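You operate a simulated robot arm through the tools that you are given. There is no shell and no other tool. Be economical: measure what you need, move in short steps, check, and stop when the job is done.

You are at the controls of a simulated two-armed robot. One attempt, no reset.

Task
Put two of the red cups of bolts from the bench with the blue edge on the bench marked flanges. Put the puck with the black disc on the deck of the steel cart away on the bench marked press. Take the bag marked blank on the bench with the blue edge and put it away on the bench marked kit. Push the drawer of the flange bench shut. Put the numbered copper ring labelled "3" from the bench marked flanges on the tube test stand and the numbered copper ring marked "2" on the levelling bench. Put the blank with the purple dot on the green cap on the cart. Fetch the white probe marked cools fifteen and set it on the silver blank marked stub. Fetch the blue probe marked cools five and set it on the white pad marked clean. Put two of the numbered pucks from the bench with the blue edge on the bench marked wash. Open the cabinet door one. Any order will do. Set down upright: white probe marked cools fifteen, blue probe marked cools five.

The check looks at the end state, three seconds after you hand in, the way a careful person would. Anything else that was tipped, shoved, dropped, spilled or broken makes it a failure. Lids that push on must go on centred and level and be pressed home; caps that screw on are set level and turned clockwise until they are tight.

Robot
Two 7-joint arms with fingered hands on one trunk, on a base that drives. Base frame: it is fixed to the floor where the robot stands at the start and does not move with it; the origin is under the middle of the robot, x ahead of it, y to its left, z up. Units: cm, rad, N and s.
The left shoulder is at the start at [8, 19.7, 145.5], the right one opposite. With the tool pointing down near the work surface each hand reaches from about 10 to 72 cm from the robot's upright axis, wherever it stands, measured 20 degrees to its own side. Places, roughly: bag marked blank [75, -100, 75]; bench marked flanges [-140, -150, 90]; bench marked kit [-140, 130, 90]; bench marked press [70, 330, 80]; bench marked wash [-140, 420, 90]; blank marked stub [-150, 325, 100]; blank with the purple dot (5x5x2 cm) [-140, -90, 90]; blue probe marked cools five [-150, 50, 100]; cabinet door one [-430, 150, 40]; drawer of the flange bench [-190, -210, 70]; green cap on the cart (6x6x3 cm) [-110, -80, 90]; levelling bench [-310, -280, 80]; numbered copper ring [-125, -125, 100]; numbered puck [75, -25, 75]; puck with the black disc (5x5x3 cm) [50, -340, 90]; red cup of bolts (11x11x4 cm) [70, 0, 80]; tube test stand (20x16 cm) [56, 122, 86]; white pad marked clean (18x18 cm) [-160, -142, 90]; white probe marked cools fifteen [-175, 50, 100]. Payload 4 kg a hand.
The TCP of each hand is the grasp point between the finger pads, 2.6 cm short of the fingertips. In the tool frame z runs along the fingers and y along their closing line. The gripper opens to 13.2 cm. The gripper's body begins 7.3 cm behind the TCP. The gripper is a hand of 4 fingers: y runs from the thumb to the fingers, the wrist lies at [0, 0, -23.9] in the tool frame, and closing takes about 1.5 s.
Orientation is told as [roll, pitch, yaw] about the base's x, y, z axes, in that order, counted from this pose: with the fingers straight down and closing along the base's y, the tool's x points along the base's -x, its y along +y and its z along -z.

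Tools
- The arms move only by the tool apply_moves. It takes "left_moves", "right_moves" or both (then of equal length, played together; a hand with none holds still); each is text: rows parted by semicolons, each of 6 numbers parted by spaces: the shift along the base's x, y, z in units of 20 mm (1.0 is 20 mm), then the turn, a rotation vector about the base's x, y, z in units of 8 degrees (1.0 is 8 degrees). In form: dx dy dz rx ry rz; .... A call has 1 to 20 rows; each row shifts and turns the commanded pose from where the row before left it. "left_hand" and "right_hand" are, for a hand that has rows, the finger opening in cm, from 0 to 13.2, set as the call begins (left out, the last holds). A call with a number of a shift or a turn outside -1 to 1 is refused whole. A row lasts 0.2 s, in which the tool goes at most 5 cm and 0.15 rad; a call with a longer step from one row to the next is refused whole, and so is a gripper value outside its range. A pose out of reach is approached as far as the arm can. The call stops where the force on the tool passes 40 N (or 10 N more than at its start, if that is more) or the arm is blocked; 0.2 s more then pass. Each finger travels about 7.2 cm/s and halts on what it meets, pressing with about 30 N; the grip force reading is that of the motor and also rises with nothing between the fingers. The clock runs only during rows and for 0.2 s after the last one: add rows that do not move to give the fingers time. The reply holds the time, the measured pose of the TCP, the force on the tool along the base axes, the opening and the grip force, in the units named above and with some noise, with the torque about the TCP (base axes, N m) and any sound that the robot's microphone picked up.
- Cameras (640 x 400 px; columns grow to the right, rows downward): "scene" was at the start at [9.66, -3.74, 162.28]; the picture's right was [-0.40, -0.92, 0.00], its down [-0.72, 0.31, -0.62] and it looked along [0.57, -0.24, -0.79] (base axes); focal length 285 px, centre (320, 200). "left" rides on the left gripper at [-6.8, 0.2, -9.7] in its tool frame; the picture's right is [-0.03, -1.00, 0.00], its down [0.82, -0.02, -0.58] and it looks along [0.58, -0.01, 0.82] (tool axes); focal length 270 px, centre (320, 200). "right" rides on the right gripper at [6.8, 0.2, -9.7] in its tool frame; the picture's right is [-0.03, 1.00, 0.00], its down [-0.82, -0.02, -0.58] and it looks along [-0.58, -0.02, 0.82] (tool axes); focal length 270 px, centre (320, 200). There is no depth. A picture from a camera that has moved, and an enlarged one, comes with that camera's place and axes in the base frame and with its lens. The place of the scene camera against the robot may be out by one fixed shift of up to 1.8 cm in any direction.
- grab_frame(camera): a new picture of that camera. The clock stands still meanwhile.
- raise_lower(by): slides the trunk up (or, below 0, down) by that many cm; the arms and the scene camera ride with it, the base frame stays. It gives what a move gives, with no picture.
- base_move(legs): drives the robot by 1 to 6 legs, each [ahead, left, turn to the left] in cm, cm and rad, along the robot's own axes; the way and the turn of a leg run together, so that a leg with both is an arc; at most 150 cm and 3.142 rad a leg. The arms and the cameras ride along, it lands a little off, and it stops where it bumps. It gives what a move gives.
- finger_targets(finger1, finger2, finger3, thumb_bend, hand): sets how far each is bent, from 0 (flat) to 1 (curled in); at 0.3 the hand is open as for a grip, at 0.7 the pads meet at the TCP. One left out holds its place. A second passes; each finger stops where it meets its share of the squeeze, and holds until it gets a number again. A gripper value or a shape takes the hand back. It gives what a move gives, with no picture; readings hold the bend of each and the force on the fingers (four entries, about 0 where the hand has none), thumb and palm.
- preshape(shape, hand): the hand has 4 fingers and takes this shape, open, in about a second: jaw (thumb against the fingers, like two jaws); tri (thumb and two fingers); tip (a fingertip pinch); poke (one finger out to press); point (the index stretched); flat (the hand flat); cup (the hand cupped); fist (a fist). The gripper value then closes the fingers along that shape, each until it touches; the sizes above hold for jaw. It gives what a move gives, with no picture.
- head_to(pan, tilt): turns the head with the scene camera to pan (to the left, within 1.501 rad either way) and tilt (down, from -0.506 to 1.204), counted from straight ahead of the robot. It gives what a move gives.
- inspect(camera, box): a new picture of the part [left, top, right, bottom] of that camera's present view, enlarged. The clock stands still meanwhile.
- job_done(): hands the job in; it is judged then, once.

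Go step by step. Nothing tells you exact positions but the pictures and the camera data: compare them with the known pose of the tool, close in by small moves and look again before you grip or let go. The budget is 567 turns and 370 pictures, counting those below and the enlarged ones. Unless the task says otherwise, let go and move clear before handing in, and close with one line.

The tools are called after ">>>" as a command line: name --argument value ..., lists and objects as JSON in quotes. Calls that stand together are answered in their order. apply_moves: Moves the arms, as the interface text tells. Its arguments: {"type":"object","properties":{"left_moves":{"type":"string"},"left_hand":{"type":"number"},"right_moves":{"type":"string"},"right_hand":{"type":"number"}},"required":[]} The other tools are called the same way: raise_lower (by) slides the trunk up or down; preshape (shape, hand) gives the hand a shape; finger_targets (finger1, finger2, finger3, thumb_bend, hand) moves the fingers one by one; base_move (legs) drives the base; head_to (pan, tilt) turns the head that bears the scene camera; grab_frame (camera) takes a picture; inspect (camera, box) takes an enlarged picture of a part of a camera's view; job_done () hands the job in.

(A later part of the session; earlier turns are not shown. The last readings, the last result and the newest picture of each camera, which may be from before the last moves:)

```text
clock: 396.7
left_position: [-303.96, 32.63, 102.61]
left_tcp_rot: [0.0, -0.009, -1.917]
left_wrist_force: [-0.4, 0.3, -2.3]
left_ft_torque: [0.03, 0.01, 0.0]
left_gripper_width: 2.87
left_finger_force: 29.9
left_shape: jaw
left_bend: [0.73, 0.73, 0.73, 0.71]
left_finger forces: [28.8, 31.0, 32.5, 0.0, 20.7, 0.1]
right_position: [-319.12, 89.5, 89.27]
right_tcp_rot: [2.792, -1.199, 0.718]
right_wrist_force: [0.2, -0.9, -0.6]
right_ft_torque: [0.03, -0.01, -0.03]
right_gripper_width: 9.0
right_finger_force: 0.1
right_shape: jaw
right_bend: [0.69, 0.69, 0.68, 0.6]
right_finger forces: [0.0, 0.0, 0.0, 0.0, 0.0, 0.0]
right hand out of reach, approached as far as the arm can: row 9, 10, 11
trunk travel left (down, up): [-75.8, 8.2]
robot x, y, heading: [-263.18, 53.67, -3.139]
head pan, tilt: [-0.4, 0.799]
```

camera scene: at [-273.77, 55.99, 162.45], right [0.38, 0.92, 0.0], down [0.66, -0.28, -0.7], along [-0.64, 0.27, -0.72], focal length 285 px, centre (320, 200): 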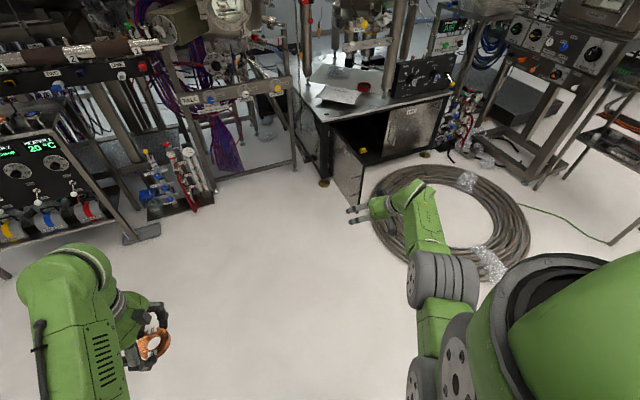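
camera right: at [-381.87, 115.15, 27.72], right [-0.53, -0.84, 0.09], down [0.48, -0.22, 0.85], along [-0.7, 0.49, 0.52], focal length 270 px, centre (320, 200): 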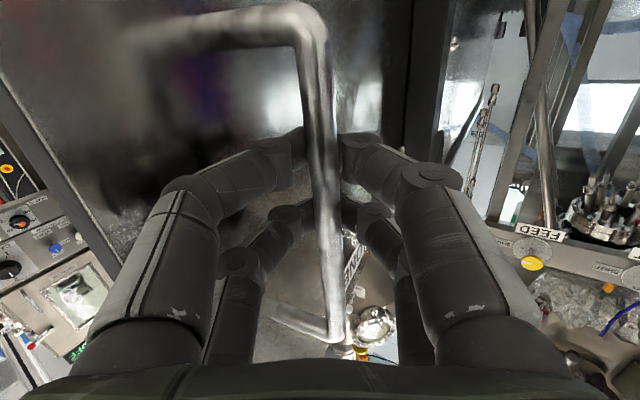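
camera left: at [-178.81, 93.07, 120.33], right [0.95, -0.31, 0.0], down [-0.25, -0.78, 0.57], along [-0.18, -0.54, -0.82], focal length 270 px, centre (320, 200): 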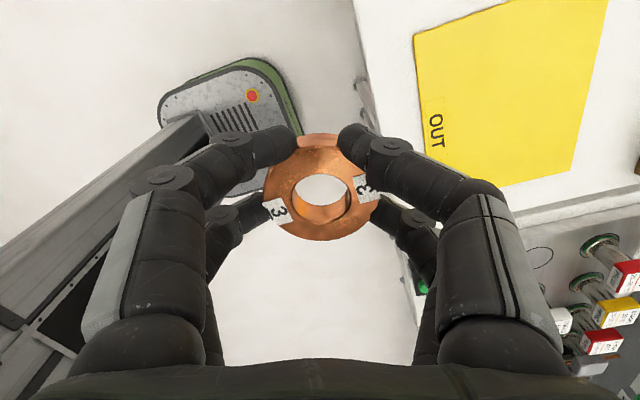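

>>> apply_moves --right_moves "-.27 0 .4 0 0 -.84;-.27 0 .4 0 0 -.84;-.27 0 .4 0 0 -.84;-.27 0 .4 0 0 -.84;-.27 0 .4 0 0 -.84;-.27 0 .4 0 0 -.84;-.27 -.6 .4 0 0 -.84;-.27 -.6 .4 0 0 -.84;-.27 -.6 .4 0 0 -.84;-.27 -.6 .4 0 0 -.84;-.27 -.6 .4 0 0 -.84;0 0 0 0 0 0"

>>> grab_frame --camera "scene"

```text
clock: 399.3
left_position: [-304.16, 32.71, 102.49]
left_tcp_rot: [0.003, -0.007, -1.918]
left_wrist_force: [-0.3, 0.5, -2.8]
left_ft_torque: [-0.03, -0.01, -0.03]
left_gripper_width: 2.84
left_finger_force: 29.3
left_shape: jaw
left_bend: [0.73, 0.73, 0.73, 0.71]
left_finger forces: [28.7, 31.2, 32.6, 0.0, 20.7, 0.1]
right_position: [-326.32, 84.84, 95.44]
right_tcp_rot: [2.788, -1.199, -0.56]
right_wrist_force: [0.0, -0.4, -1.3]
right_ft_torque: [0.0, 0.03, -0.01]
right_gripper_width: 8.99
right_finger_force: 0.0
right_shape: jaw
right_bend: [0.69, 0.69, 0.68, 0.6]
right_finger forces: [0.0, 0.0, 0.0, 0.1, 0.1, 0.0]
right hand out of reach, approached as far as the arm can: row 2, 3, 4, 5, 6, 11
trunk travel left (down, up): [-75.8, 8.2]
robot x, y, heading: [-263.11, 53.65, -3.135]
head pan, tilt: [-0.4, 0.799]
```

```text
232 pictures are left
camera scene: at [-273.84, 55.96, 162.44], right [0.38, 0.92, 0.0], down [0.66, -0.28, -0.7], along [-0.64, 0.27, -0.72], focal length 285 px, centre (320, 200)
```

scene: 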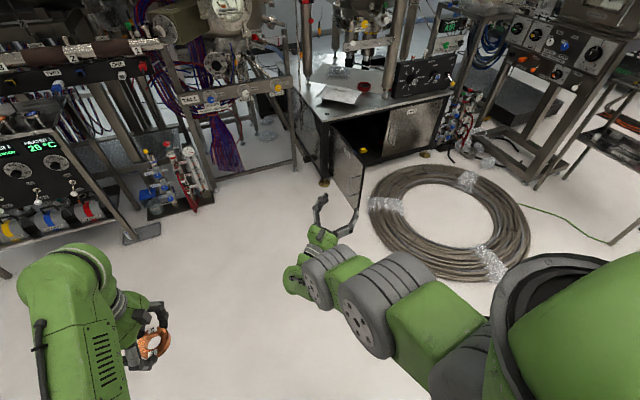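

>>> apply_moves --right_moves ".3 -.2 .3 -.463 -.737 0;.3 -.2 .3 -.463 -.737 0;.3 -.2 .3 -.463 -.737 0;.3 -.2 .3 -.463 -.737 0;.3 -.2 .3 -.463 -.737 0;.3 -.2 .3 -.463 -.737 0;.3 -.2 .1 -.463 -.737 0;.3 -.2 0 -.463 -.737 0;.3 -.2 0 -.463 -.737 0;.3 -.2 0 -.463 -.737 0;.3 -.2 0 -.463 -.737 0;.3 -.2 0 -.463 -.737 0;.3 0 0 -.463 -.737 0;.3 0 0 -.463 -.737 0;.3 0 0 -.463 -.737 0;.3 0 0 -.463 -.737 0;0 0 0 0 0 0"

>>> grab_frame --camera "scene"

```text
clock: 402.9
left_position: [-304.15, 32.63, 102.54]
left_tcp_rot: [0.003, -0.008, -1.918]
left_wrist_force: [-0.4, 0.3, -3.2]
left_ft_torque: [0.02, -0.01, 0.02]
left_gripper_width: 2.86
left_finger_force: 29.9
left_shape: jaw
left_bend: [0.73, 0.73, 0.73, 0.71]
left_finger forces: [28.8, 31.1, 32.6, 0.0, 20.7, 0.1]
right_position: [-323.36, 81.1, 71.66]
right_tcp_rot: [-0.201, -0.738, 2.467]
right_wrist_force: [-0.8, 0.1, -0.8]
right_ft_torque: [-0.03, -0.02, -0.02]
right_gripper_width: 9.02
right_finger_force: 0.2
right_shape: jaw
right_bend: [0.69, 0.69, 0.68, 0.6]
right_finger forces: [0.1, 0.1, 0.0, 0.1, 0.1, 0.0]
right hand out of reach, approached as far as the arm can: row 1, 2, 3, 4, 5, 6, 7, 8, 9, 10, 11, 12, 13, 14, 15, 16
trunk travel left (down, up): [-75.8, 8.2]
robot x, y, heading: [-262.89, 53.63, -3.14]
head pan, tilt: [-0.4, 0.799]
```

```text
231 pictures are left
camera scene: at [-273.79, 55.97, 162.44], right [0.38, 0.92, 0.0], down [0.66, -0.28, -0.7], along [-0.64, 0.27, -0.72], focal length 285 px, centre (320, 200)
```

scene: 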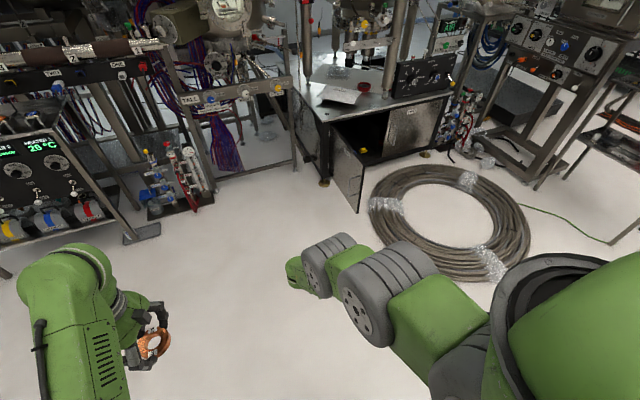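

>>> apply_moves --right_moves "-.3 0 1 0 0 0;-.3 0 1 0 0 0;-.3 0 1 0 0 0;-.3 0 1 0 0 0;-.3 0 1 0 0 0;-.3 0 1 0 0 0;-.3 0 1 0 0 0;-.3 0 1 0 0 0;-.3 0 1 0 0 0;-.3 0 1 0 0 0;-.3 0 1 0 0 0;-.3 0 1 0 0 0;-.3 0 1 0 0 0;-.3 0 1 0 0 0;0 0 0 0 0 0"

>>> grab_frame --camera "scene"

```text
clock: 406.1
left_position: [-304.2, 32.65, 102.48]
left_tcp_rot: [0.001, -0.009, -1.918]
left_wrist_force: [0.5, -0.7, -2.8]
left_ft_torque: [0.02, 0.02, 0.02]
left_gripper_width: 2.85
left_finger_force: 29.9
left_shape: jaw
left_bend: [0.73, 0.73, 0.73, 0.71]
left_finger forces: [28.8, 31.1, 32.6, 0.0, 20.6, 0.0]
right_position: [-325.19, 80.88, 73.34]
right_tcp_rot: [-0.18, -0.763, 2.455]
right_wrist_force: [0.3, 0.1, -0.5]
right_ft_torque: [-0.05, -0.07, 0.0]
right_gripper_width: 8.97
right_finger_force: 0.1
right_shape: jaw
right_bend: [0.69, 0.69, 0.68, 0.6]
right_finger forces: [0.0, 0.0, 0.1, 0.0, 0.1, 0.1]
right hand out of reach, approached as far as the arm can: row 1, 2, 3, 4, 5, 6, 7, 8, 9, 10, 11, 12, 13, 14
trunk travel left (down, up): [-75.8, 8.2]
robot x, y, heading: [-263.28, 53.92, -3.141]
head pan, tilt: [-0.4, 0.799]
```

```text
230 pictures are left
camera scene: at [-273.78, 55.98, 162.44], right [0.38, 0.92, 0.0], down [0.66, -0.28, -0.7], along [-0.64, 0.27, -0.72], focal length 285 px, centre (320, 200)
```

scene: 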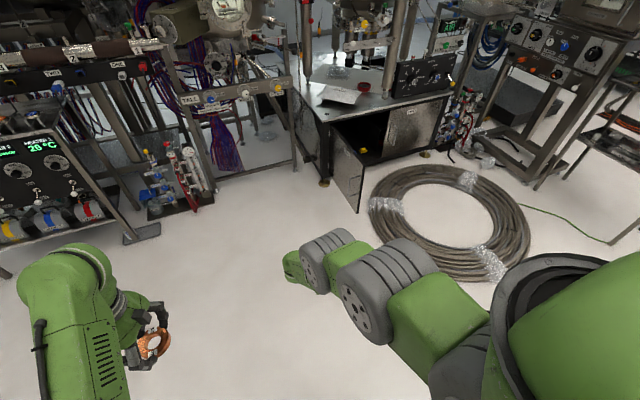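

>>> apply_moves --right_moves "0 0 .6 .386 .614 0;0 0 .6 .386 .614 0;0 0 .6 .386 .614 0;0 0 .9 .386 .614 0;0 0 .9 .386 .614 0;0 0 .9 .386 .614 0;0 0 .9 .386 .614 0;0 0 .9 .386 .614 0;0 1 .9 0 0 0;0 1 .9 0 0 0;0 1 .9 0 0 0;0 1 .9 0 0 0;0 1 .5 0 0 0;0 1 0 0 0 0;0 1 0 0 0 0;0 1 0 0 0 0;0 1 0 0 0 0;0 1 0 0 0 0;0 1 0 0 0 0;0 0 0 0 0 0"

>>> grab_frame --camera "scene"

```text
clock: 410.3
left_position: [-304.18, 32.7, 102.42]
left_tcp_rot: [0.001, -0.008, -1.917]
left_wrist_force: [-0.2, 1.2, -3.5]
left_ft_torque: [-0.03, -0.01, 0.0]
left_gripper_width: 2.82
left_finger_force: 30.0
left_shape: jaw
left_bend: [0.73, 0.73, 0.73, 0.71]
left_finger forces: [28.9, 31.2, 32.6, 0.0, 20.6, 0.0]
right_position: [-330.58, 102.19, 88.24]
right_tcp_rot: [1.056, -1.485, 1.246]
right_wrist_force: [0.4, 0.6, -0.1]
right_ft_torque: [0.0, 0.04, 0.0]
right_gripper_width: 9.01
right_finger_force: 0.2
right_shape: jaw
right_bend: [0.69, 0.69, 0.68, 0.6]
right_finger forces: [0.1, 0.0, 0.0, 0.0, 0.0, 0.0]
right hand out of reach, approached as far as the arm can: row 1, 2, 4, 9, 10, 11, 12, 13
trunk travel left (down, up): [-75.8, 8.2]
robot x, y, heading: [-263.01, 53.87, -3.133]
head pan, tilt: [-0.4, 0.799]
```

```text
229 pictures are left
camera scene: at [-273.79, 55.96, 162.44], right [0.38, 0.92, 0.0], down [0.66, -0.28, -0.7], along [-0.64, 0.27, -0.72], focal length 285 px, centre (320, 200)
```

scene: 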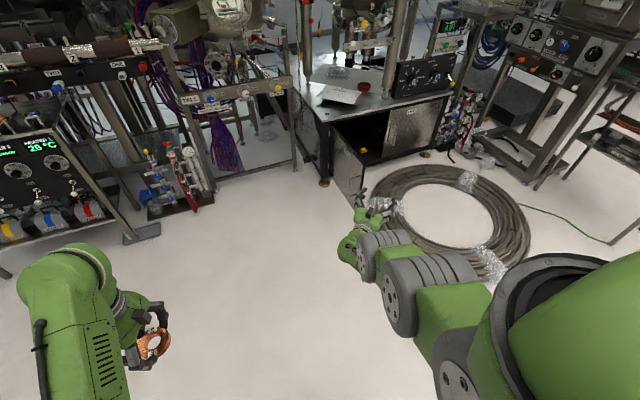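

>>> apply_moves --right_moves "0 1 0 0 0 0;0 1 0 0 0 0;0 1 0 0 0 0;0 1 0 0 0 0;0 1 0 0 0 0;0 1 0 0 0 0;0 1 0 0 0 0;0 1 0 0 0 0;0 1 0 0 0 0;0 1 0 0 0 0;0 0 .8 0 0 0;0 0 .8 0 0 0;0 0 .8 0 0 0;0 0 .8 0 0 0;0 0 .8 0 0 0;0 0 .8 0 0 0;0 0 0 0 0 0"

>>> grab_frame --camera "scene"

```text
clock: 413.9
left_position: [-304.15, 32.68, 102.49]
left_tcp_rot: [0.002, -0.009, -1.917]
left_wrist_force: [0.0, -0.3, -3.2]
left_ft_torque: [0.0, -0.04, 0.0]
left_gripper_width: 2.82
left_finger_force: 29.9
left_shape: jaw
left_bend: [0.73, 0.73, 0.73, 0.71]
left_finger forces: [28.9, 31.2, 32.6, 0.0, 20.7, 0.0]
right_position: [-328.33, 117.58, 101.27]
right_tcp_rot: [1.049, -1.485, 1.254]
right_wrist_force: [-0.2, -0.1, 0.0]
right_ft_torque: [0.0, 0.02, 0.0]
right_gripper_width: 9.01
right_finger_force: 0.2
right_shape: jaw
right_bend: [0.69, 0.69, 0.68, 0.6]
right_finger forces: [0.0, 0.0, 0.0, 0.0, 0.0, 0.0]
right hand out of reach, approached as far as the arm can: row 3, 4, 5, 6, 7, 8, 9, 10
trunk travel left (down, up): [-75.8, 8.2]
robot x, y, heading: [-263.03, 53.82, -3.135]
head pan, tilt: [-0.4, 0.799]
```

```text
228 pictures are left
camera scene: at [-273.79, 56.0, 162.44], right [0.38, 0.92, 0.0], down [0.66, -0.28, -0.7], along [-0.64, 0.27, -0.72], focal length 285 px, centre (320, 200)
```

scene: 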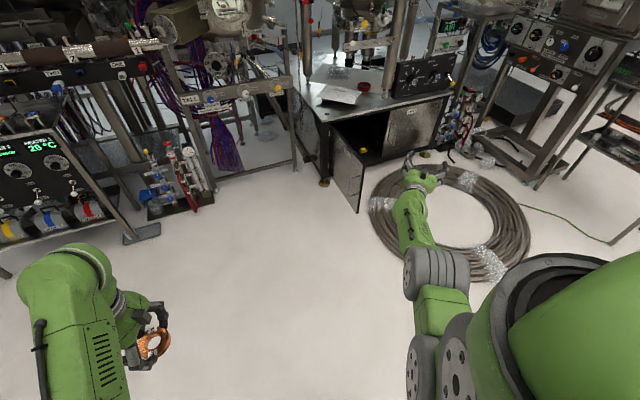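

Now it looks like the earlier working configuration. Move inward at this height, then yaw.

>>> apply_moves --right_moves "0 -1 0 0 0 0;0 -1 0 0 0 0;0 -1 0 0 0 0;0 -1 0 0 0 0;0 -1 0 0 0 0;0 -1 0 0 0 0;0 -1 0 0 0 0;0 -1 0 0 0 0;0 -1 0 0 0 0;0 -1 0 0 0 0;0 -1 0 0 0 0;0 -1 0 0 0 0;0 -1 0 0 0 0;0 -1 0 0 0 0;0 -1 0 0 0 0;0 -1 0 0 0 0;0 -1 0 0 0 0;0 -1 0 0 0 0;0 -1 0 0 0 0;0 0 0 0 0 0"

>>> grab_frame --camera "scene"

```text
clock: 418.1
left_position: [-304.15, 32.67, 102.55]
left_tcp_rot: [0.002, -0.009, -1.918]
left_wrist_force: [0.1, -0.2, -3.0]
left_ft_torque: [-0.04, 0.0, -0.01]
left_gripper_width: 2.82
left_finger_force: 30.0
left_shape: jaw
left_bend: [0.73, 0.73, 0.73, 0.71]
left_finger forces: [29.0, 31.3, 32.7, 0.1, 20.6, 0.1]
right_position: [-328.52, 81.06, 98.91]
right_tcp_rot: [1.127, -1.484, 1.181]
right_wrist_force: [0.4, -0.2, 0.2]
right_ft_torque: [0.02, -0.01, 0.02]
right_gripper_width: 9.0
right_finger_force: 0.1
right_shape: jaw
right_bend: [0.69, 0.69, 0.68, 0.6]
right_finger forces: [0.0, 0.0, 0.0, 0.1, 0.1, 0.0]
right hand out of reach, approached as far as the arm can: row 17, 18, 19
trunk travel left (down, up): [-75.8, 8.2]
robot x, y, heading: [-263.11, 53.76, -3.132]
head pan, tilt: [-0.4, 0.799]
```

```text
227 pictures are left
camera scene: at [-273.75, 55.99, 162.44], right [0.38, 0.92, 0.0], down [0.66, -0.28, -0.7], along [-0.64, 0.27, -0.72], focal length 285 px, centre (320, 200)
```

scene: 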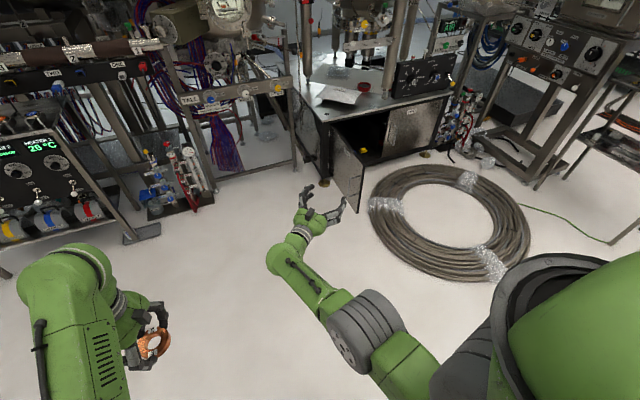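

>>> apply_moves --right_moves "0 0 0 0 0 .86;0 0 0 0 0 .86;0 0 0 0 0 .86;0 0 0 0 0 .86;0 0 0 0 0 .86;0 0 0 0 0 .86;0 0 0 0 0 .86;0 0 0 0 0 0"

>>> apply_moves --right_moves ".6 0 0 0 -.9 0;.6 0 0 0 -.9 0;.6 0 0 0 -.9 0;.6 0 0 0 -.9 0;.6 0 0 0 -.9 0;.6 0 0 0 -.9 0;.6 0 0 0 -.9 0;.6 0 0 0 -.9 0;.6 0 0 0 -.9 0;.6 0 0 0 -.9 0;.6 0 0 0 -.9 0;.3 0 0 0 -.9 0;0 0 0 0 0 0"

```text
clock: 419.9
left_position: [-304.23, 32.73, 102.54]
left_tcp_rot: [0.002, -0.008, -1.918]
left_wrist_force: [0.4, -0.1, -2.6]
left_ft_torque: [-0.02, 0.02, 0.0]
left_gripper_width: 2.83
left_finger_force: 30.5
left_shape: jaw
left_bend: [0.73, 0.73, 0.73, 0.71]
left_finger forces: [29.1, 31.3, 32.7, 0.0, 20.7, 0.0]
right_position: [-328.54, 81.13, 99.83]
right_tcp_rot: [1.465, -1.498, 1.588]
right_wrist_force: [-0.1, -0.3, 0.2]
right_ft_torque: [0.01, 0.02, 0.0]
right_gripper_width: 9.02
right_finger_force: 0.1
right_shape: jaw
right_bend: [0.69, 0.69, 0.68, 0.6]
right_finger forces: [0.1, 0.1, 0.1, 0.0, 0.0, 0.0]
right hand out of reach, approached as far as the arm can: row 6, 7
trunk travel left (down, up): [-75.8, 8.2]
robot x, y, heading: [-262.95, 53.89, -3.133]
head pan, tilt: [-0.4, 0.799]
```

```text
clock: 422.7
left_position: [-304.11, 32.7, 102.52]
left_tcp_rot: [0.002, -0.008, -1.919]
left_wrist_force: [-0.2, -0.2, -2.4]
left_ft_torque: [-0.01, 0.03, 0.0]
left_gripper_width: 2.86
left_finger_force: 29.8
left_shape: jaw
left_bend: [0.73, 0.73, 0.73, 0.71]
left_finger forces: [29.1, 31.3, 32.7, 0.1, 20.7, 0.0]
right_position: [-320.21, 89.77, 86.21]
right_tcp_rot: [0.082, -0.685, 3.051]
right_wrist_force: [0.7, -0.3, 0.1]
right_ft_torque: [-0.03, 0.03, -0.04]
right_gripper_width: 8.99
right_finger_force: 0.1
right_shape: jaw
right_bend: [0.69, 0.69, 0.68, 0.6]
right_finger forces: [0.0, 0.1, 0.1, 0.0, 0.0, 0.0]
right hand out of reach, approached as far as the arm can: row 2, 3, 4, 5, 6, 7, 8, 9, 10, 11, 12
trunk travel left (down, up): [-75.8, 8.2]
robot x, y, heading: [-262.86, 53.82, -3.138]
head pan, tilt: [-0.4, 0.799]
```

>>> apply_moves --right_moves "0 0 .3 0 0 -.9;0 0 .3 0 0 -.9;0 0 .3 0 0 -.9;0 0 .3 0 0 -.9;0 0 .3 0 0 -.9;0 0 .3 0 0 -.9;0 0 0 0 0 0"

>>> grab_frame --camera "scene"

```text
clock: 424.3
left_position: [-304.04, 32.81, 102.5]
left_tcp_rot: [0.002, -0.011, -1.918]
left_wrist_force: [0.0, -0.3, -3.8]
left_ft_torque: [-0.03, 0.03, 0.02]
left_gripper_width: 2.83
left_finger_force: 30.3
left_shape: jaw
left_bend: [0.73, 0.73, 0.73, 0.71]
left_finger forces: [29.0, 31.4, 32.8, 0.0, 20.8, 0.1]
right_position: [-306.69, 102.29, 78.94]
right_tcp_rot: [0.184, -0.734, 2.287]
right_wrist_force: [-0.2, 0.1, 0.5]
right_ft_torque: [0.01, 0.02, 0.01]
right_gripper_width: 8.98
right_finger_force: 0.1
right_shape: jaw
right_bend: [0.69, 0.69, 0.68, 0.6]
right_finger forces: [0.0, 0.0, 0.1, 0.1, 0.0, 0.0]
right hand out of reach, approached as far as the arm can: row 1, 2, 3, 4, 5, 6
trunk travel left (down, up): [-75.8, 8.2]
robot x, y, heading: [-263.15, 53.69, -3.137]
head pan, tilt: [-0.4, 0.799]
```

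```text
226 pictures are left
camera scene: at [-273.73, 55.99, 162.45], right [0.38, 0.92, 0.0], down [0.66, -0.28, -0.7], along [-0.64, 0.27, -0.72], focal length 285 px, centre (320, 200)
```

scene: 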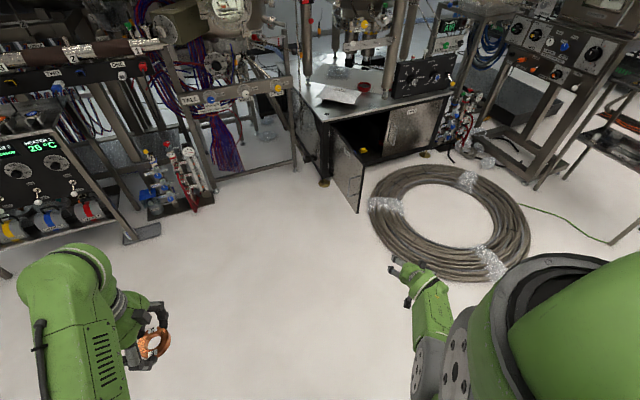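

>>> apply_moves --right_moves "-.4 .3 0 .65 .56 0;-.4 .3 0 .65 .56 0;-.4 .3 .4 .65 .56 0;-.4 .3 .6 .65 .56 0;-.4 .3 .8 .65 .56 0;-.4 .3 .8 .65 .56 0;-.4 .3 .8 .65 .56 0;-.5 0 1 0 0 0;-.5 0 1 0 0 0;-.5 0 1 0 0 0;-.5 0 1 0 0 0;-.5 0 1 0 0 0;-.5 0 1 0 0 0;-.5 0 1 0 0 0;-.5 0 1 0 0 0;-.5 0 1 0 0 0;-.5 0 1 0 0 0;-.5 0 1 0 0 0;-.5 0 1 0 0 0;0 0 0 0 0 0"

>>> grab_frame --camera "scene"

```text
clock: 428.5
left_position: [-304.18, 32.7, 102.5]
left_tcp_rot: [0.002, -0.009, -1.918]
left_wrist_force: [-0.5, 1.4, -3.1]
left_ft_torque: [-0.04, 0.02, 0.06]
left_gripper_width: 2.83
left_finger_force: 30.4
left_shape: jaw
left_bend: [0.73, 0.73, 0.73, 0.71]
left_finger forces: [28.9, 31.4, 32.8, 0.0, 21.0, 0.1]
right_position: [-323.56, 104.22, 105.75]
right_tcp_rot: [0.207, -1.322, 2.317]
right_wrist_force: [-0.2, -0.1, -0.4]
right_ft_torque: [-0.02, 0.0, -0.02]
right_gripper_width: 9.0
right_finger_force: 0.0
right_shape: jaw
right_bend: [0.69, 0.69, 0.68, 0.6]
right_finger forces: [0.1, 0.0, 0.0, 0.1, 0.1, 0.0]
right hand out of reach, approached as far as the arm can: row 5, 6, 7
trunk travel left (down, up): [-75.8, 8.2]
robot x, y, heading: [-263.3, 53.84, -3.137]
head pan, tilt: [-0.4, 0.799]
```

```text
225 pictures are left
camera scene: at [-273.77, 55.99, 162.44], right [0.38, 0.92, 0.0], down [0.66, -0.28, -0.7], along [-0.64, 0.27, -0.72], focal length 285 px, centre (320, 200)
```

scene: 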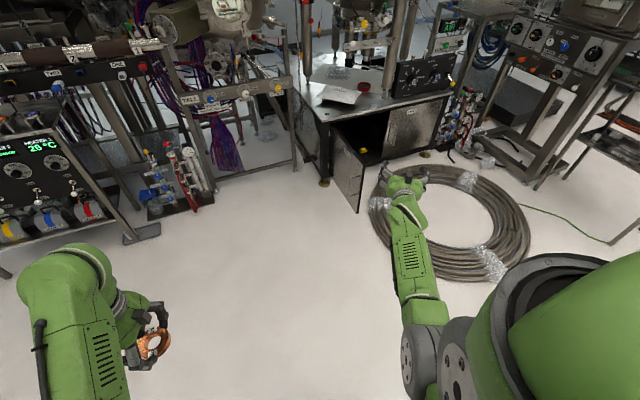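

>>> apply_moves --right_moves "-.3 0 1 0 0 0;-.3 0 1 0 0 0;-.3 0 1 0 0 0;-.3 0 1 0 0 0;-.3 0 1 0 0 0;-.3 0 1 0 0 0;-.3 0 1 0 0 0;-.3 0 1 0 0 0;-.3 0 1 0 0 0;-.3 0 1 0 0 0;-.3 0 1 0 0 0;-.3 0 1 0 0 0;-.3 0 1 0 0 0;-.3 0 1 0 0 0;0 0 0 0 0 0"

>>> grab_frame --camera "scene"

```text
clock: 431.7
left_position: [-304.1, 32.74, 102.54]
left_tcp_rot: [0.001, -0.008, -1.919]
left_wrist_force: [0.2, -0.2, -2.3]
left_ft_torque: [-0.01, -0.02, 0.0]
left_gripper_width: 2.85
left_finger_force: 30.1
left_shape: jaw
left_bend: [0.73, 0.73, 0.73, 0.71]
left_finger forces: [28.9, 31.4, 32.8, 0.0, 21.0, 0.1]
right_position: [-331.95, 104.19, 133.8]
right_tcp_rot: [0.205, -1.321, 2.316]
right_wrist_force: [0.0, 0.2, 0.7]
right_ft_torque: [0.0, 0.02, 0.01]
right_gripper_width: 9.0
right_finger_force: 0.1
right_shape: jaw
right_bend: [0.69, 0.69, 0.68, 0.6]
right_finger forces: [0.1, 0.0, 0.0, 0.0, 0.0, 0.0]
trunk travel left (down, up): [-75.8, 8.2]
robot x, y, heading: [-262.8, 53.68, -3.14]
head pan, tilt: [-0.4, 0.799]
```

```text
224 pictures are left
camera scene: at [-273.76, 55.99, 162.44], right [0.38, 0.92, 0.0], down [0.66, -0.28, -0.7], along [-0.64, 0.27, -0.72], focal length 285 px, centre (320, 200)
```

scene: 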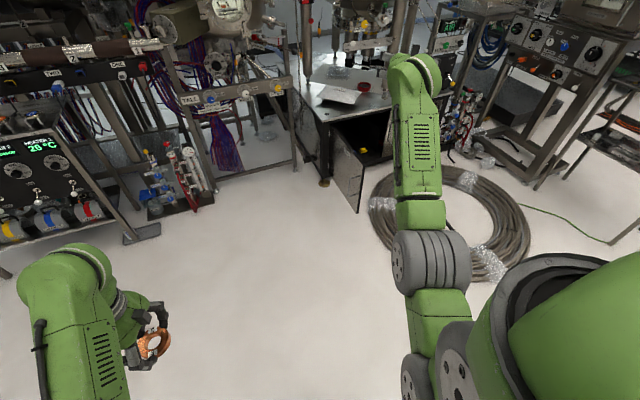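

>>> apply_moves --right_moves ".7 -.7 -.7 -.634 -.587 0;.7 -.7 -.7 -.634 -.587 0;.7 -.7 -.7 -.634 -.587 0;.7 -.7 -.7 -.634 -.587 0;.7 -.7 -.7 -.634 -.587 0;.7 -.7 -.7 -.634 -.587 0;.7 -.7 -.7 -.634 -.587 0;.7 -.7 -.7 -.634 -.587 0;.7 -.7 -.7 -.634 -.587 0;.7 -.7 -.7 -.634 -.587 0;.7 -.7 -.7 -.634 -.587 0;0 0 0 0 0 0"

>>> grab_frame --camera "scene"

```text
clock: 434.3
left_position: [-304.05, 32.71, 102.44]
left_tcp_rot: [0.003, -0.008, -1.918]
left_wrist_force: [0.2, -0.4, -2.0]
left_ft_torque: [0.0, -0.02, 0.02]
left_gripper_width: 2.85
left_finger_force: 30.0
left_shape: jaw
left_bend: [0.73, 0.73, 0.73, 0.71]
left_finger forces: [28.9, 31.4, 32.9, 0.1, 21.0, 0.1]
right_position: [-317.3, 88.87, 118.36]
right_tcp_rot: [0.205, 0.006, 2.316]
right_wrist_force: [-0.2, 0.0, 0.1]
right_ft_torque: [-0.03, 0.06, 0.01]
right_gripper_width: 9.02
right_finger_force: 0.1
right_shape: jaw
right_bend: [0.69, 0.69, 0.68, 0.6]
right_finger forces: [0.0, 0.0, 0.1, 0.1, 0.1, 0.0]
right hand out of reach, approached as far as the arm can: row 11
trunk travel left (down, up): [-75.8, 8.2]
robot x, y, heading: [-263.12, 53.88, -3.138]
head pan, tilt: [-0.4, 0.799]
```

```text
223 pictures are left
camera scene: at [-273.78, 55.99, 162.44], right [0.38, 0.92, 0.0], down [0.66, -0.28, -0.7], along [-0.64, 0.27, -0.72], focal length 285 px, centre (320, 200)
```

scene: 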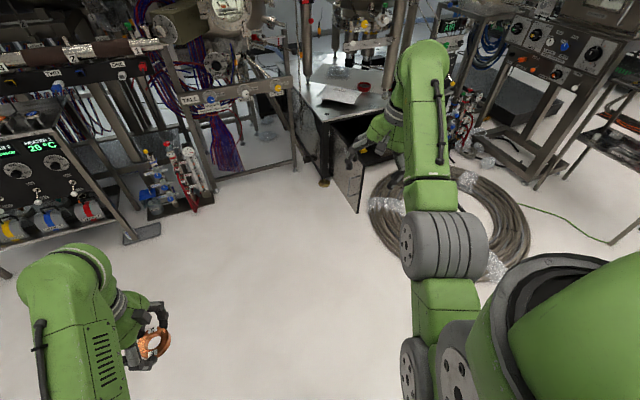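

Tool-down is restored. Fix remaining roll/yaw and settle to carry pose.

>>> apply_moves --right_moves ".4 -.6 -.8 .25 -.27 .74;.4 -.6 -.8 .25 -.27 .74;.4 -.6 -.8 .25 -.27 .74;.4 -.6 -.8 .25 -.27 .74;.4 -.6 -.8 0 0 .74;.4 -.6 -.8 0 0 .74;.4 -.6 -.8 0 0 .74;.4 -.6 -.8 0 0 .74;0 0 0 0 0 0"

```text
clock: 436.3
left_position: [-304.11, 32.77, 102.56]
left_tcp_rot: [0.001, -0.01, -1.918]
left_wrist_force: [0.0, -1.0, -2.0]
left_ft_torque: [-0.08, 0.01, 0.01]
left_gripper_width: 2.83
left_finger_force: 29.7
left_shape: jaw
left_bend: [0.73, 0.73, 0.73, 0.71]
left_finger forces: [28.9, 31.4, 32.9, 0.0, 20.9, 0.0]
right_position: [-312.18, 79.9, 104.42]
right_tcp_rot: [0.008, 0.048, -3.142]
right_wrist_force: [0.0, 1.3, -0.5]
right_ft_torque: [0.02, 0.03, -0.02]
right_gripper_width: 9.01
right_finger_force: 0.1
right_shape: jaw
right_bend: [0.69, 0.69, 0.68, 0.6]
right_finger forces: [0.0, 0.0, 0.1, 0.0, 0.0, 0.0]
right hand out of reach, approached as far as the arm can: row 1, 2, 3, 4
trunk travel left (down, up): [-75.8, 8.2]
robot x, y, heading: [-262.9, 54.05, -3.136]
head pan, tilt: [-0.4, 0.799]
```

Now turn to face +x and travel round the −y end of the island to the steel cart.

>>> base_move --legs '[[0, 0, 3.14], [18, 0, 0], [0, -150, 0], [0, -150, 0]]'

>>> base_move --legs '[[2, -58, 0]]'

```text
clock: 459.4
left_position: [-199.39, -228.27, 102.46]
left_tcp_rot: [0.001, -0.01, 1.218]
left_wrist_force: [-0.5, -0.5, -2.6]
left_ft_torque: [0.02, -0.01, -0.01]
left_gripper_width: 2.82
left_finger_force: 30.3
left_shape: jaw
left_bend: [0.73, 0.73, 0.73, 0.71]
left_finger forces: [28.7, 30.5, 32.4, 0.0, 19.5, 0.1]
right_position: [-191.56, -275.51, 104.52]
right_tcp_rot: [0.008, 0.047, -0.009]
right_wrist_force: [0.7, -0.2, 1.0]
right_ft_torque: [-0.01, 0.01, -0.01]
right_gripper_width: 9.0
right_finger_force: 0.0
right_shape: jaw
right_bend: [0.69, 0.69, 0.68, 0.6]
right_finger forces: [0.0, 0.0, 0.1, 0.0, 0.0, 0.0]
trunk travel left (down, up): [-75.8, 8.2]
robot x, y, heading: [-240.4, -248.9, -0.0]
head pan, tilt: [-0.4, 0.799]
```

```text
clock: 462.7
left_position: [-197.38, -284.43, 102.55]
left_tcp_rot: [0.002, -0.008, 1.229]
left_wrist_force: [0.4, 0.1, -3.8]
left_ft_torque: [0.03, 0.0, -0.01]
left_gripper_width: 2.77
left_finger_force: 29.8
left_shape: jaw
left_bend: [0.73, 0.73, 0.73, 0.71]
left_finger forces: [28.8, 30.6, 32.3, 0.0, 19.5, 0.0]
right_position: [-189.16, -331.72, 104.51]
right_tcp_rot: [0.005, 0.048, 0.003]
right_wrist_force: [0.5, -0.9, 0.2]
right_ft_torque: [-0.04, -0.03, -0.02]
right_gripper_width: 9.04
right_finger_force: 0.0
right_shape: jaw
right_bend: [0.69, 0.69, 0.68, 0.6]
right_finger forces: [0.0, 0.0, 0.0, 0.0, 0.0, 0.0]
trunk travel left (down, up): [-75.8, 8.2]
robot x, y, heading: [-238.36, -305.75, 0.011]
head pan, tilt: [-0.4, 0.799]
```

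>>> base_move --legs '[[150, 0, 0], [35, 0, -0.01]]'

>>> head_to --pan -0.2 --tilt 0.5

>>> grab_frame --camera "scene"

```text
clock: 471.9
left_position: [-14.37, -287.54, 102.65]
left_tcp_rot: [0.001, -0.011, 1.187]
left_wrist_force: [0.0, 0.2, -3.2]
left_ft_torque: [0.01, -0.03, 0.0]
left_gripper_width: 2.76
left_finger_force: 30.0
left_shape: jaw
left_bend: [0.73, 0.73, 0.73, 0.71]
left_finger forces: [28.6, 30.6, 32.4, 0.1, 19.5, 0.1]
right_position: [-8.11, -335.07, 104.71]
right_tcp_rot: [0.008, 0.046, -0.038]
right_wrist_force: [0.0, -0.2, 0.6]
right_ft_torque: [0.01, 0.01, -0.02]
right_gripper_width: 9.02
right_finger_force: 0.1
right_shape: jaw
right_bend: [0.69, 0.69, 0.68, 0.6]
right_finger forces: [0.0, 0.0, 0.0, 0.0, 0.0, 0.0]
trunk travel left (down, up): [-75.8, 8.2]
robot x, y, heading: [-55.9, -307.0, -0.034]
head pan, tilt: [-0.4, 0.799]
```

```text
clock: 472.7
left_position: [-14.22, -287.53, 102.44]
left_tcp_rot: [0.003, -0.01, 1.187]
left_wrist_force: [0.2, 0.0, -2.8]
left_ft_torque: [0.01, 0.0, -0.01]
left_gripper_width: 2.76
left_finger_force: 30.1
left_shape: jaw
left_bend: [0.73, 0.73, 0.73, 0.71]
left_finger forces: [28.6, 30.5, 32.4, 0.0, 19.6, 0.0]
right_position: [-7.78, -335.01, 104.59]
right_tcp_rot: [0.008, 0.048, -0.039]
right_wrist_force: [0.3, 0.2, -0.2]
right_ft_torque: [0.02, 0.0, 0.0]
right_gripper_width: 9.0
right_finger_force: 0.0
right_shape: jaw
right_bend: [0.69, 0.69, 0.68, 0.6]
right_finger forces: [0.0, 0.0, 0.0, 0.0, 0.1, 0.0]
trunk travel left (down, up): [-75.8, 8.2]
robot x, y, heading: [-56.01, -307.56, -0.029]
head pan, tilt: [-0.201, 0.499]
```

```text
222 pictures are left
camera scene: at [-44.32, -309.95, 165.02], right [-0.23, -0.97, 0.0], down [-0.47, 0.11, -0.88], along [0.85, -0.2, -0.48], focal length 285 px, centre (320, 200)
```

scene: 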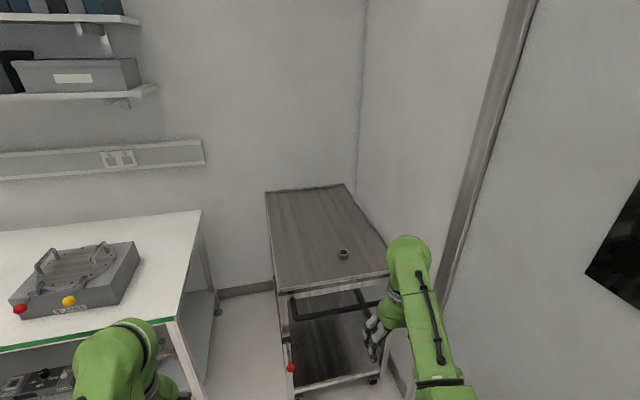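

The puck is at ~(45,−340) on the cart deck. Approach carefully without touching the cart.

>>> base_move --legs '[[28, -11, 0.03]]'

>>> grab_frame --camera "right"

>>> grab_frame --camera "scene"

```text
clock: 474.7
left_position: [12.87, -297.21, 102.62]
left_tcp_rot: [0.0, -0.008, 1.223]
left_wrist_force: [-0.7, -0.2, -3.4]
left_ft_torque: [0.0, -0.04, -0.02]
left_gripper_width: 2.79
left_finger_force: 30.3
left_shape: jaw
left_bend: [0.73, 0.73, 0.73, 0.71]
left_finger forces: [28.7, 30.6, 32.4, 0.1, 19.6, 0.0]
right_position: [21.0, -344.51, 104.59]
right_tcp_rot: [0.006, 0.046, -0.001]
right_wrist_force: [-0.5, 0.7, -0.3]
right_ft_torque: [-0.01, -0.02, -0.04]
right_gripper_width: 9.01
right_finger_force: 0.0
right_shape: jaw
right_bend: [0.69, 0.69, 0.68, 0.6]
right_finger forces: [0.0, 0.0, 0.0, 0.0, 0.0, 0.0]
trunk travel left (down, up): [-75.8, 8.2]
robot x, y, heading: [-27.79, -318.5, 0.01]
head pan, tilt: [-0.201, 0.499]
```

```text
221 pictures are left
camera right: at [14.73, -344.29, 114.72], right [0.03, 1.0, 0.01], down [0.84, -0.03, 0.54], along [0.54, -0.01, -0.84], focal length 270 px, centre (320, 200)
```

right: 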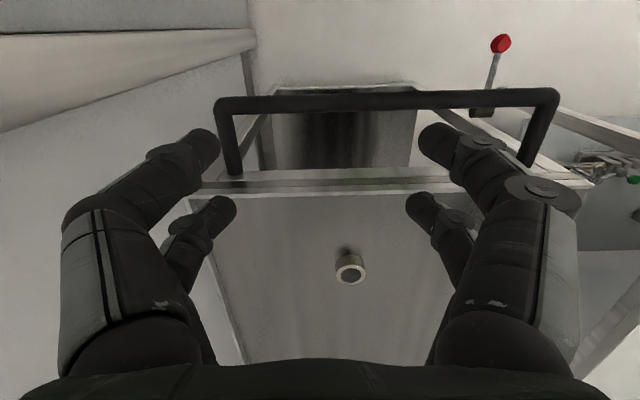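

```text
220 pictures are left
camera scene: at [-16.63, -320.66, 165.07], right [-0.19, -0.98, 0.0], down [-0.47, 0.09, -0.88], along [0.86, -0.17, -0.48], focal length 285 px, centre (320, 200)
```

scene: 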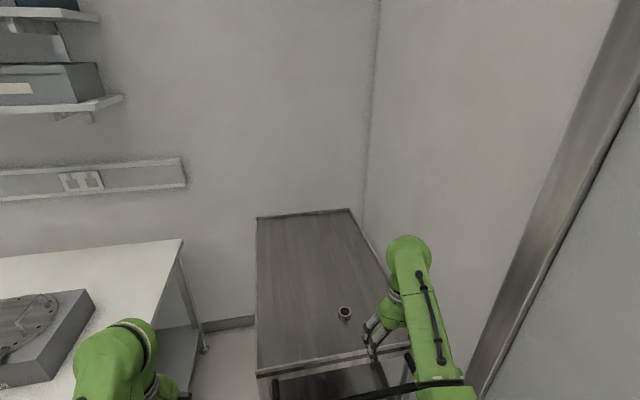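

Puck at (43.3, −340.8), top z≈88.5. Drive 7 cm more, then extend over it.

>>> base_move --legs '[[7, 0, -0.01]]'

>>> apply_moves --right_moves ".9 .2 -.1 0 -.33 0;.9 .2 -.1 0 0 0;.9 .2 -.1 0 0 0;.9 .2 -.1 0 0 0;.9 .2 -.1 0 0 0;.9 .2 -.1 0 0 0;.9 .2 -.1 0 0 0;.6 .2 -.1 0 0 0;0 0 0 0 0 0" --right_hand 8

>>> grab_frame --camera "right"

```text
clock: 475.7
left_position: [19.24, -297.83, 102.86]
left_tcp_rot: [-0.005, -0.012, 1.214]
left_wrist_force: [0.1, -0.8, -2.4]
left_ft_torque: [0.02, -0.08, 0.01]
left_gripper_width: 2.8
left_finger_force: 30.0
left_shape: jaw
left_bend: [0.73, 0.73, 0.73, 0.71]
left_finger forces: [28.7, 30.7, 32.5, 0.0, 19.4, 0.0]
right_position: [26.94, -345.07, 105.07]
right_tcp_rot: [0.005, 0.039, -0.009]
right_wrist_force: [-1.2, -1.6, 0.6]
right_ft_torque: [-0.01, -0.1, 0.0]
right_gripper_width: 8.98
right_finger_force: 0.1
right_shape: jaw
right_bend: [0.69, 0.69, 0.68, 0.6]
right_finger forces: [0.0, 0.0, 0.0, 0.0, 0.0, 0.0]
trunk travel left (down, up): [-75.8, 8.2]
robot x, y, heading: [-21.55, -318.24, 0.002]
head pan, tilt: [-0.201, 0.499]
```

```text
clock: 477.7
left_position: [20.13, -297.76, 102.58]
left_tcp_rot: [0.003, -0.008, 1.213]
left_wrist_force: [0.5, -0.7, -3.1]
left_ft_torque: [0.01, 0.03, 0.02]
left_gripper_width: 2.78
left_finger_force: 29.8
left_shape: jaw
left_bend: [0.73, 0.73, 0.73, 0.71]
left_finger forces: [28.6, 30.5, 32.5, 0.0, 19.5, 0.1]
right_position: [41.52, -341.78, 102.93]
right_tcp_rot: [0.007, 0.001, -0.011]
right_wrist_force: [-0.1, -0.3, -0.2]
right_ft_torque: [0.0, -0.01, 0.04]
right_gripper_width: 8.04
right_finger_force: 0.0
right_shape: jaw
right_bend: [0.71, 0.71, 0.71, 0.7]
right_finger forces: [0.1, 0.0, 0.0, 0.0, 0.1, 0.0]
trunk travel left (down, up): [-75.8, 8.2]
robot x, y, heading: [-21.12, -318.51, 0.001]
head pan, tilt: [-0.201, 0.499]
```

```text
219 pictures are left
camera right: at [34.85, -341.55, 112.7], right [0.04, 1.0, 0.01], down [0.82, -0.03, 0.58], along [0.58, -0.01, -0.82], focal length 270 px, centre (320, 200)
```

right: 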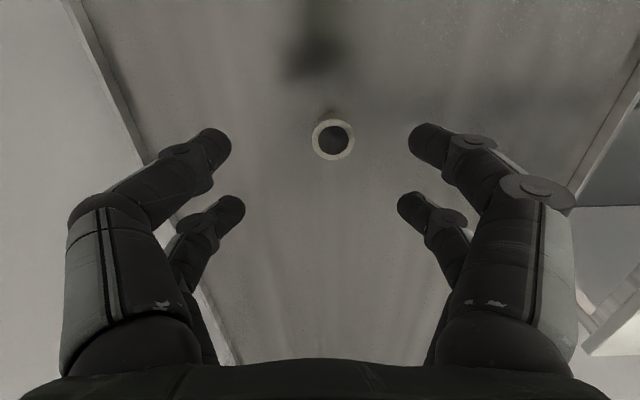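

>>> apply_moves --right_moves ".9 .35 0 0 0 0;.85 .35 -.3 0 0 0;0 0 -.9 0 0 0;0 0 -.9 0 0 0;0 0 -.9 0 0 0;0 0 -.9 0 0 0;0 0 -.9 0 0 0;0 0 0 0 0 0" --right_hand 7

>>> grab_frame --camera "right"

```text
clock: 479.5
left_position: [20.21, -297.56, 102.59]
left_tcp_rot: [0.001, -0.007, 1.214]
left_wrist_force: [0.2, -0.5, -2.7]
left_ft_torque: [-0.02, 0.01, 0.0]
left_gripper_width: 2.79
left_finger_force: 29.6
left_shape: jaw
left_bend: [0.73, 0.73, 0.73, 0.71]
left_finger forces: [28.5, 30.5, 32.5, 0.0, 19.6, 0.0]
right_position: [45.18, -340.3, 93.13]
right_tcp_rot: [0.007, 0.0, -0.01]
right_wrist_force: [-0.8, -0.2, -0.5]
right_ft_torque: [0.01, 0.0, -0.03]
right_gripper_width: 7.04
right_finger_force: 0.0
right_shape: jaw
right_bend: [0.72, 0.72, 0.72, 0.7]
right_finger forces: [0.0, 0.1, 0.0, 0.0, 0.0, 0.0]
trunk travel left (down, up): [-75.8, 8.2]
robot x, y, heading: [-21.47, -318.27, -0.004]
head pan, tilt: [-0.201, 0.499]
```

```text
218 pictures are left
camera right: at [38.41, -340.08, 102.95], right [0.04, 1.0, 0.01], down [0.82, -0.03, 0.58], along [0.58, -0.01, -0.82], focal length 270 px, centre (320, 200)
```

right: 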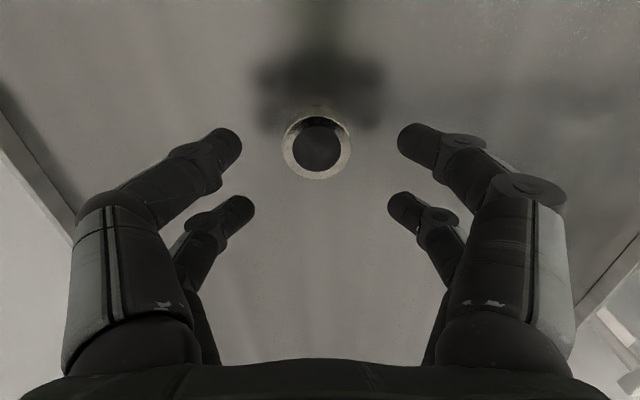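

>>> apply_moves --right_moves "0 0 -.8 0 0 0;0 0 -.8 0 0 0;0 0 -.6 0 0 0;0 0 0 0 0 0"

>>> grab_frame --camera "right"

```text
clock: 480.5
left_position: [20.14, -297.67, 102.42]
left_tcp_rot: [0.002, -0.008, 1.214]
left_wrist_force: [-0.9, 0.4, -3.3]
left_ft_torque: [0.04, -0.03, 0.01]
left_gripper_width: 2.8
left_finger_force: 30.1
left_shape: jaw
left_bend: [0.73, 0.73, 0.73, 0.71]
left_finger forces: [28.6, 30.5, 32.6, 0.0, 19.6, 0.1]
right_position: [45.01, -340.27, 88.88]
right_tcp_rot: [0.007, 0.001, -0.011]
right_wrist_force: [-0.3, -0.2, 0.0]
right_ft_torque: [0.0, 0.0, -0.01]
right_gripper_width: 7.05
right_finger_force: 0.0
right_shape: jaw
right_bend: [0.72, 0.72, 0.72, 0.7]
right_finger forces: [0.0, 0.0, 0.0, 0.0, 0.0, 0.0]
trunk travel left (down, up): [-75.8, 8.2]
robot x, y, heading: [-21.01, -318.08, -0.009]
head pan, tilt: [-0.201, 0.499]
```

```text
217 pictures are left
camera right: at [38.41, -340.05, 98.67], right [0.04, 1.0, 0.01], down [0.82, -0.03, 0.58], along [0.58, -0.01, -0.82], focal length 270 px, centre (320, 200)
```

right: 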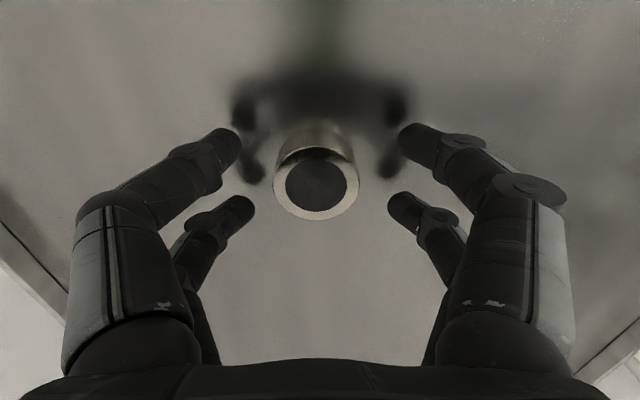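

>>> apply_moves --right_moves "0 0 -.3 0 0 0;0 0 -.25 0 0 0;0 0 0 0 0 0"

>>> apply_moves --right_moves "0 0 0 0 0 0;0 0 0 0 0 0;0 0 0 0 0 0;0 0 0 0 0 0;0 0 0 0 0 0;0 0 0 0 0 0" --right_hand 2

>>> apply_moves --right_moves "0 0 .4 0 0 0;0 0 .8 0 0 0;0 0 1 0 0 0;0 0 1 0 0 0;0 0 1 0 0 0;0 0 1 0 0 0;0 0 1 0 0 0;0 0 1 0 0 0;0 0 0 0 0 0"

>>> grab_frame --camera "right"

```text
clock: 481.3
left_position: [20.23, -297.61, 102.45]
left_tcp_rot: [0.002, -0.008, 1.214]
left_wrist_force: [-0.5, 0.5, -2.1]
left_ft_torque: [0.02, 0.0, 0.02]
left_gripper_width: 2.79
left_finger_force: 29.5
left_shape: jaw
left_bend: [0.73, 0.73, 0.73, 0.71]
left_finger forces: [28.6, 30.6, 32.5, 0.0, 19.7, 0.0]
right_position: [45.14, -340.41, 87.89]
right_tcp_rot: [0.007, 0.003, -0.011]
right_wrist_force: [0.0, 0.0, 0.6]
right_ft_torque: [-0.01, 0.0, 0.01]
right_gripper_width: 7.05
right_finger_force: 0.0
right_shape: jaw
right_bend: [0.72, 0.72, 0.72, 0.7]
right_finger forces: [0.0, 0.0, 0.0, 0.0, 0.0, 0.1]
trunk travel left (down, up): [-75.8, 8.2]
robot x, y, heading: [-21.34, -318.25, -0.009]
head pan, tilt: [-0.201, 0.499]
```

```text
clock: 482.7
left_position: [20.28, -297.64, 102.44]
left_tcp_rot: [0.003, -0.009, 1.213]
left_wrist_force: [0.4, 0.8, -2.4]
left_ft_torque: [0.01, 0.01, 0.02]
left_gripper_width: 2.78
left_finger_force: 29.7
left_shape: jaw
left_bend: [0.73, 0.73, 0.73, 0.71]
left_finger forces: [28.6, 30.8, 32.4, 0.1, 19.6, 0.1]
right_position: [45.22, -340.34, 87.8]
right_tcp_rot: [0.006, 0.003, -0.01]
right_wrist_force: [0.2, 0.3, -2.2]
right_ft_torque: [-0.01, 0.04, 0.0]
right_gripper_width: 1.92
right_finger_force: 29.8
right_shape: jaw
right_bend: [0.73, 0.73, 0.73, 0.71]
right_finger forces: [25.8, 30.7, 28.9, 0.0, 21.7, 0.0]
trunk travel left (down, up): [-75.8, 8.2]
robot x, y, heading: [-21.03, -318.28, -0.003]
head pan, tilt: [-0.201, 0.499]
```

```text
clock: 484.7
left_position: [20.34, -297.6, 102.39]
left_tcp_rot: [0.003, -0.009, 1.216]
left_wrist_force: [0.0, 0.7, -3.6]
left_ft_torque: [0.03, 0.02, -0.01]
left_gripper_width: 2.79
left_finger_force: 29.7
left_shape: jaw
left_bend: [0.73, 0.73, 0.73, 0.71]
left_finger forces: [28.6, 30.5, 32.5, 0.0, 19.7, 0.0]
right_position: [45.28, -340.57, 102.29]
right_tcp_rot: [0.008, 0.002, -0.012]
right_wrist_force: [0.3, -0.5, -2.7]
right_ft_torque: [-0.02, -0.02, 0.0]
right_gripper_width: 1.88
right_finger_force: 30.5
right_shape: jaw
right_bend: [0.73, 0.73, 0.73, 0.71]
right_finger forces: [29.4, 32.9, 30.8, 0.1, 22.8, 0.0]
trunk travel left (down, up): [-75.8, 8.2]
robot x, y, heading: [-21.18, -318.25, -0.008]
head pan, tilt: [-0.201, 0.499]
```

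```text
216 pictures are left
camera right: at [38.57, -340.3, 112.07], right [0.04, 1.0, 0.01], down [0.82, -0.03, 0.58], along [0.58, -0.01, -0.82], focal length 270 px, centre (320, 200)
```

right: 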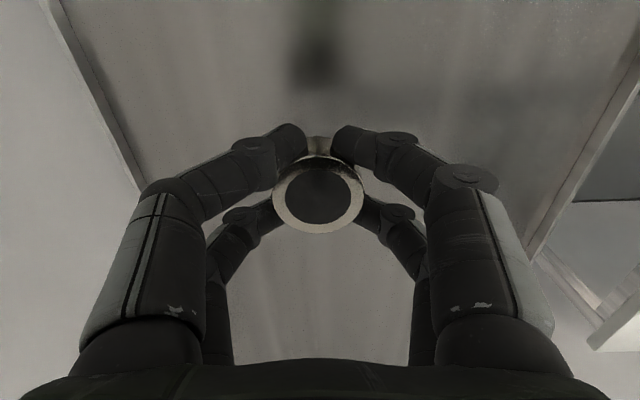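

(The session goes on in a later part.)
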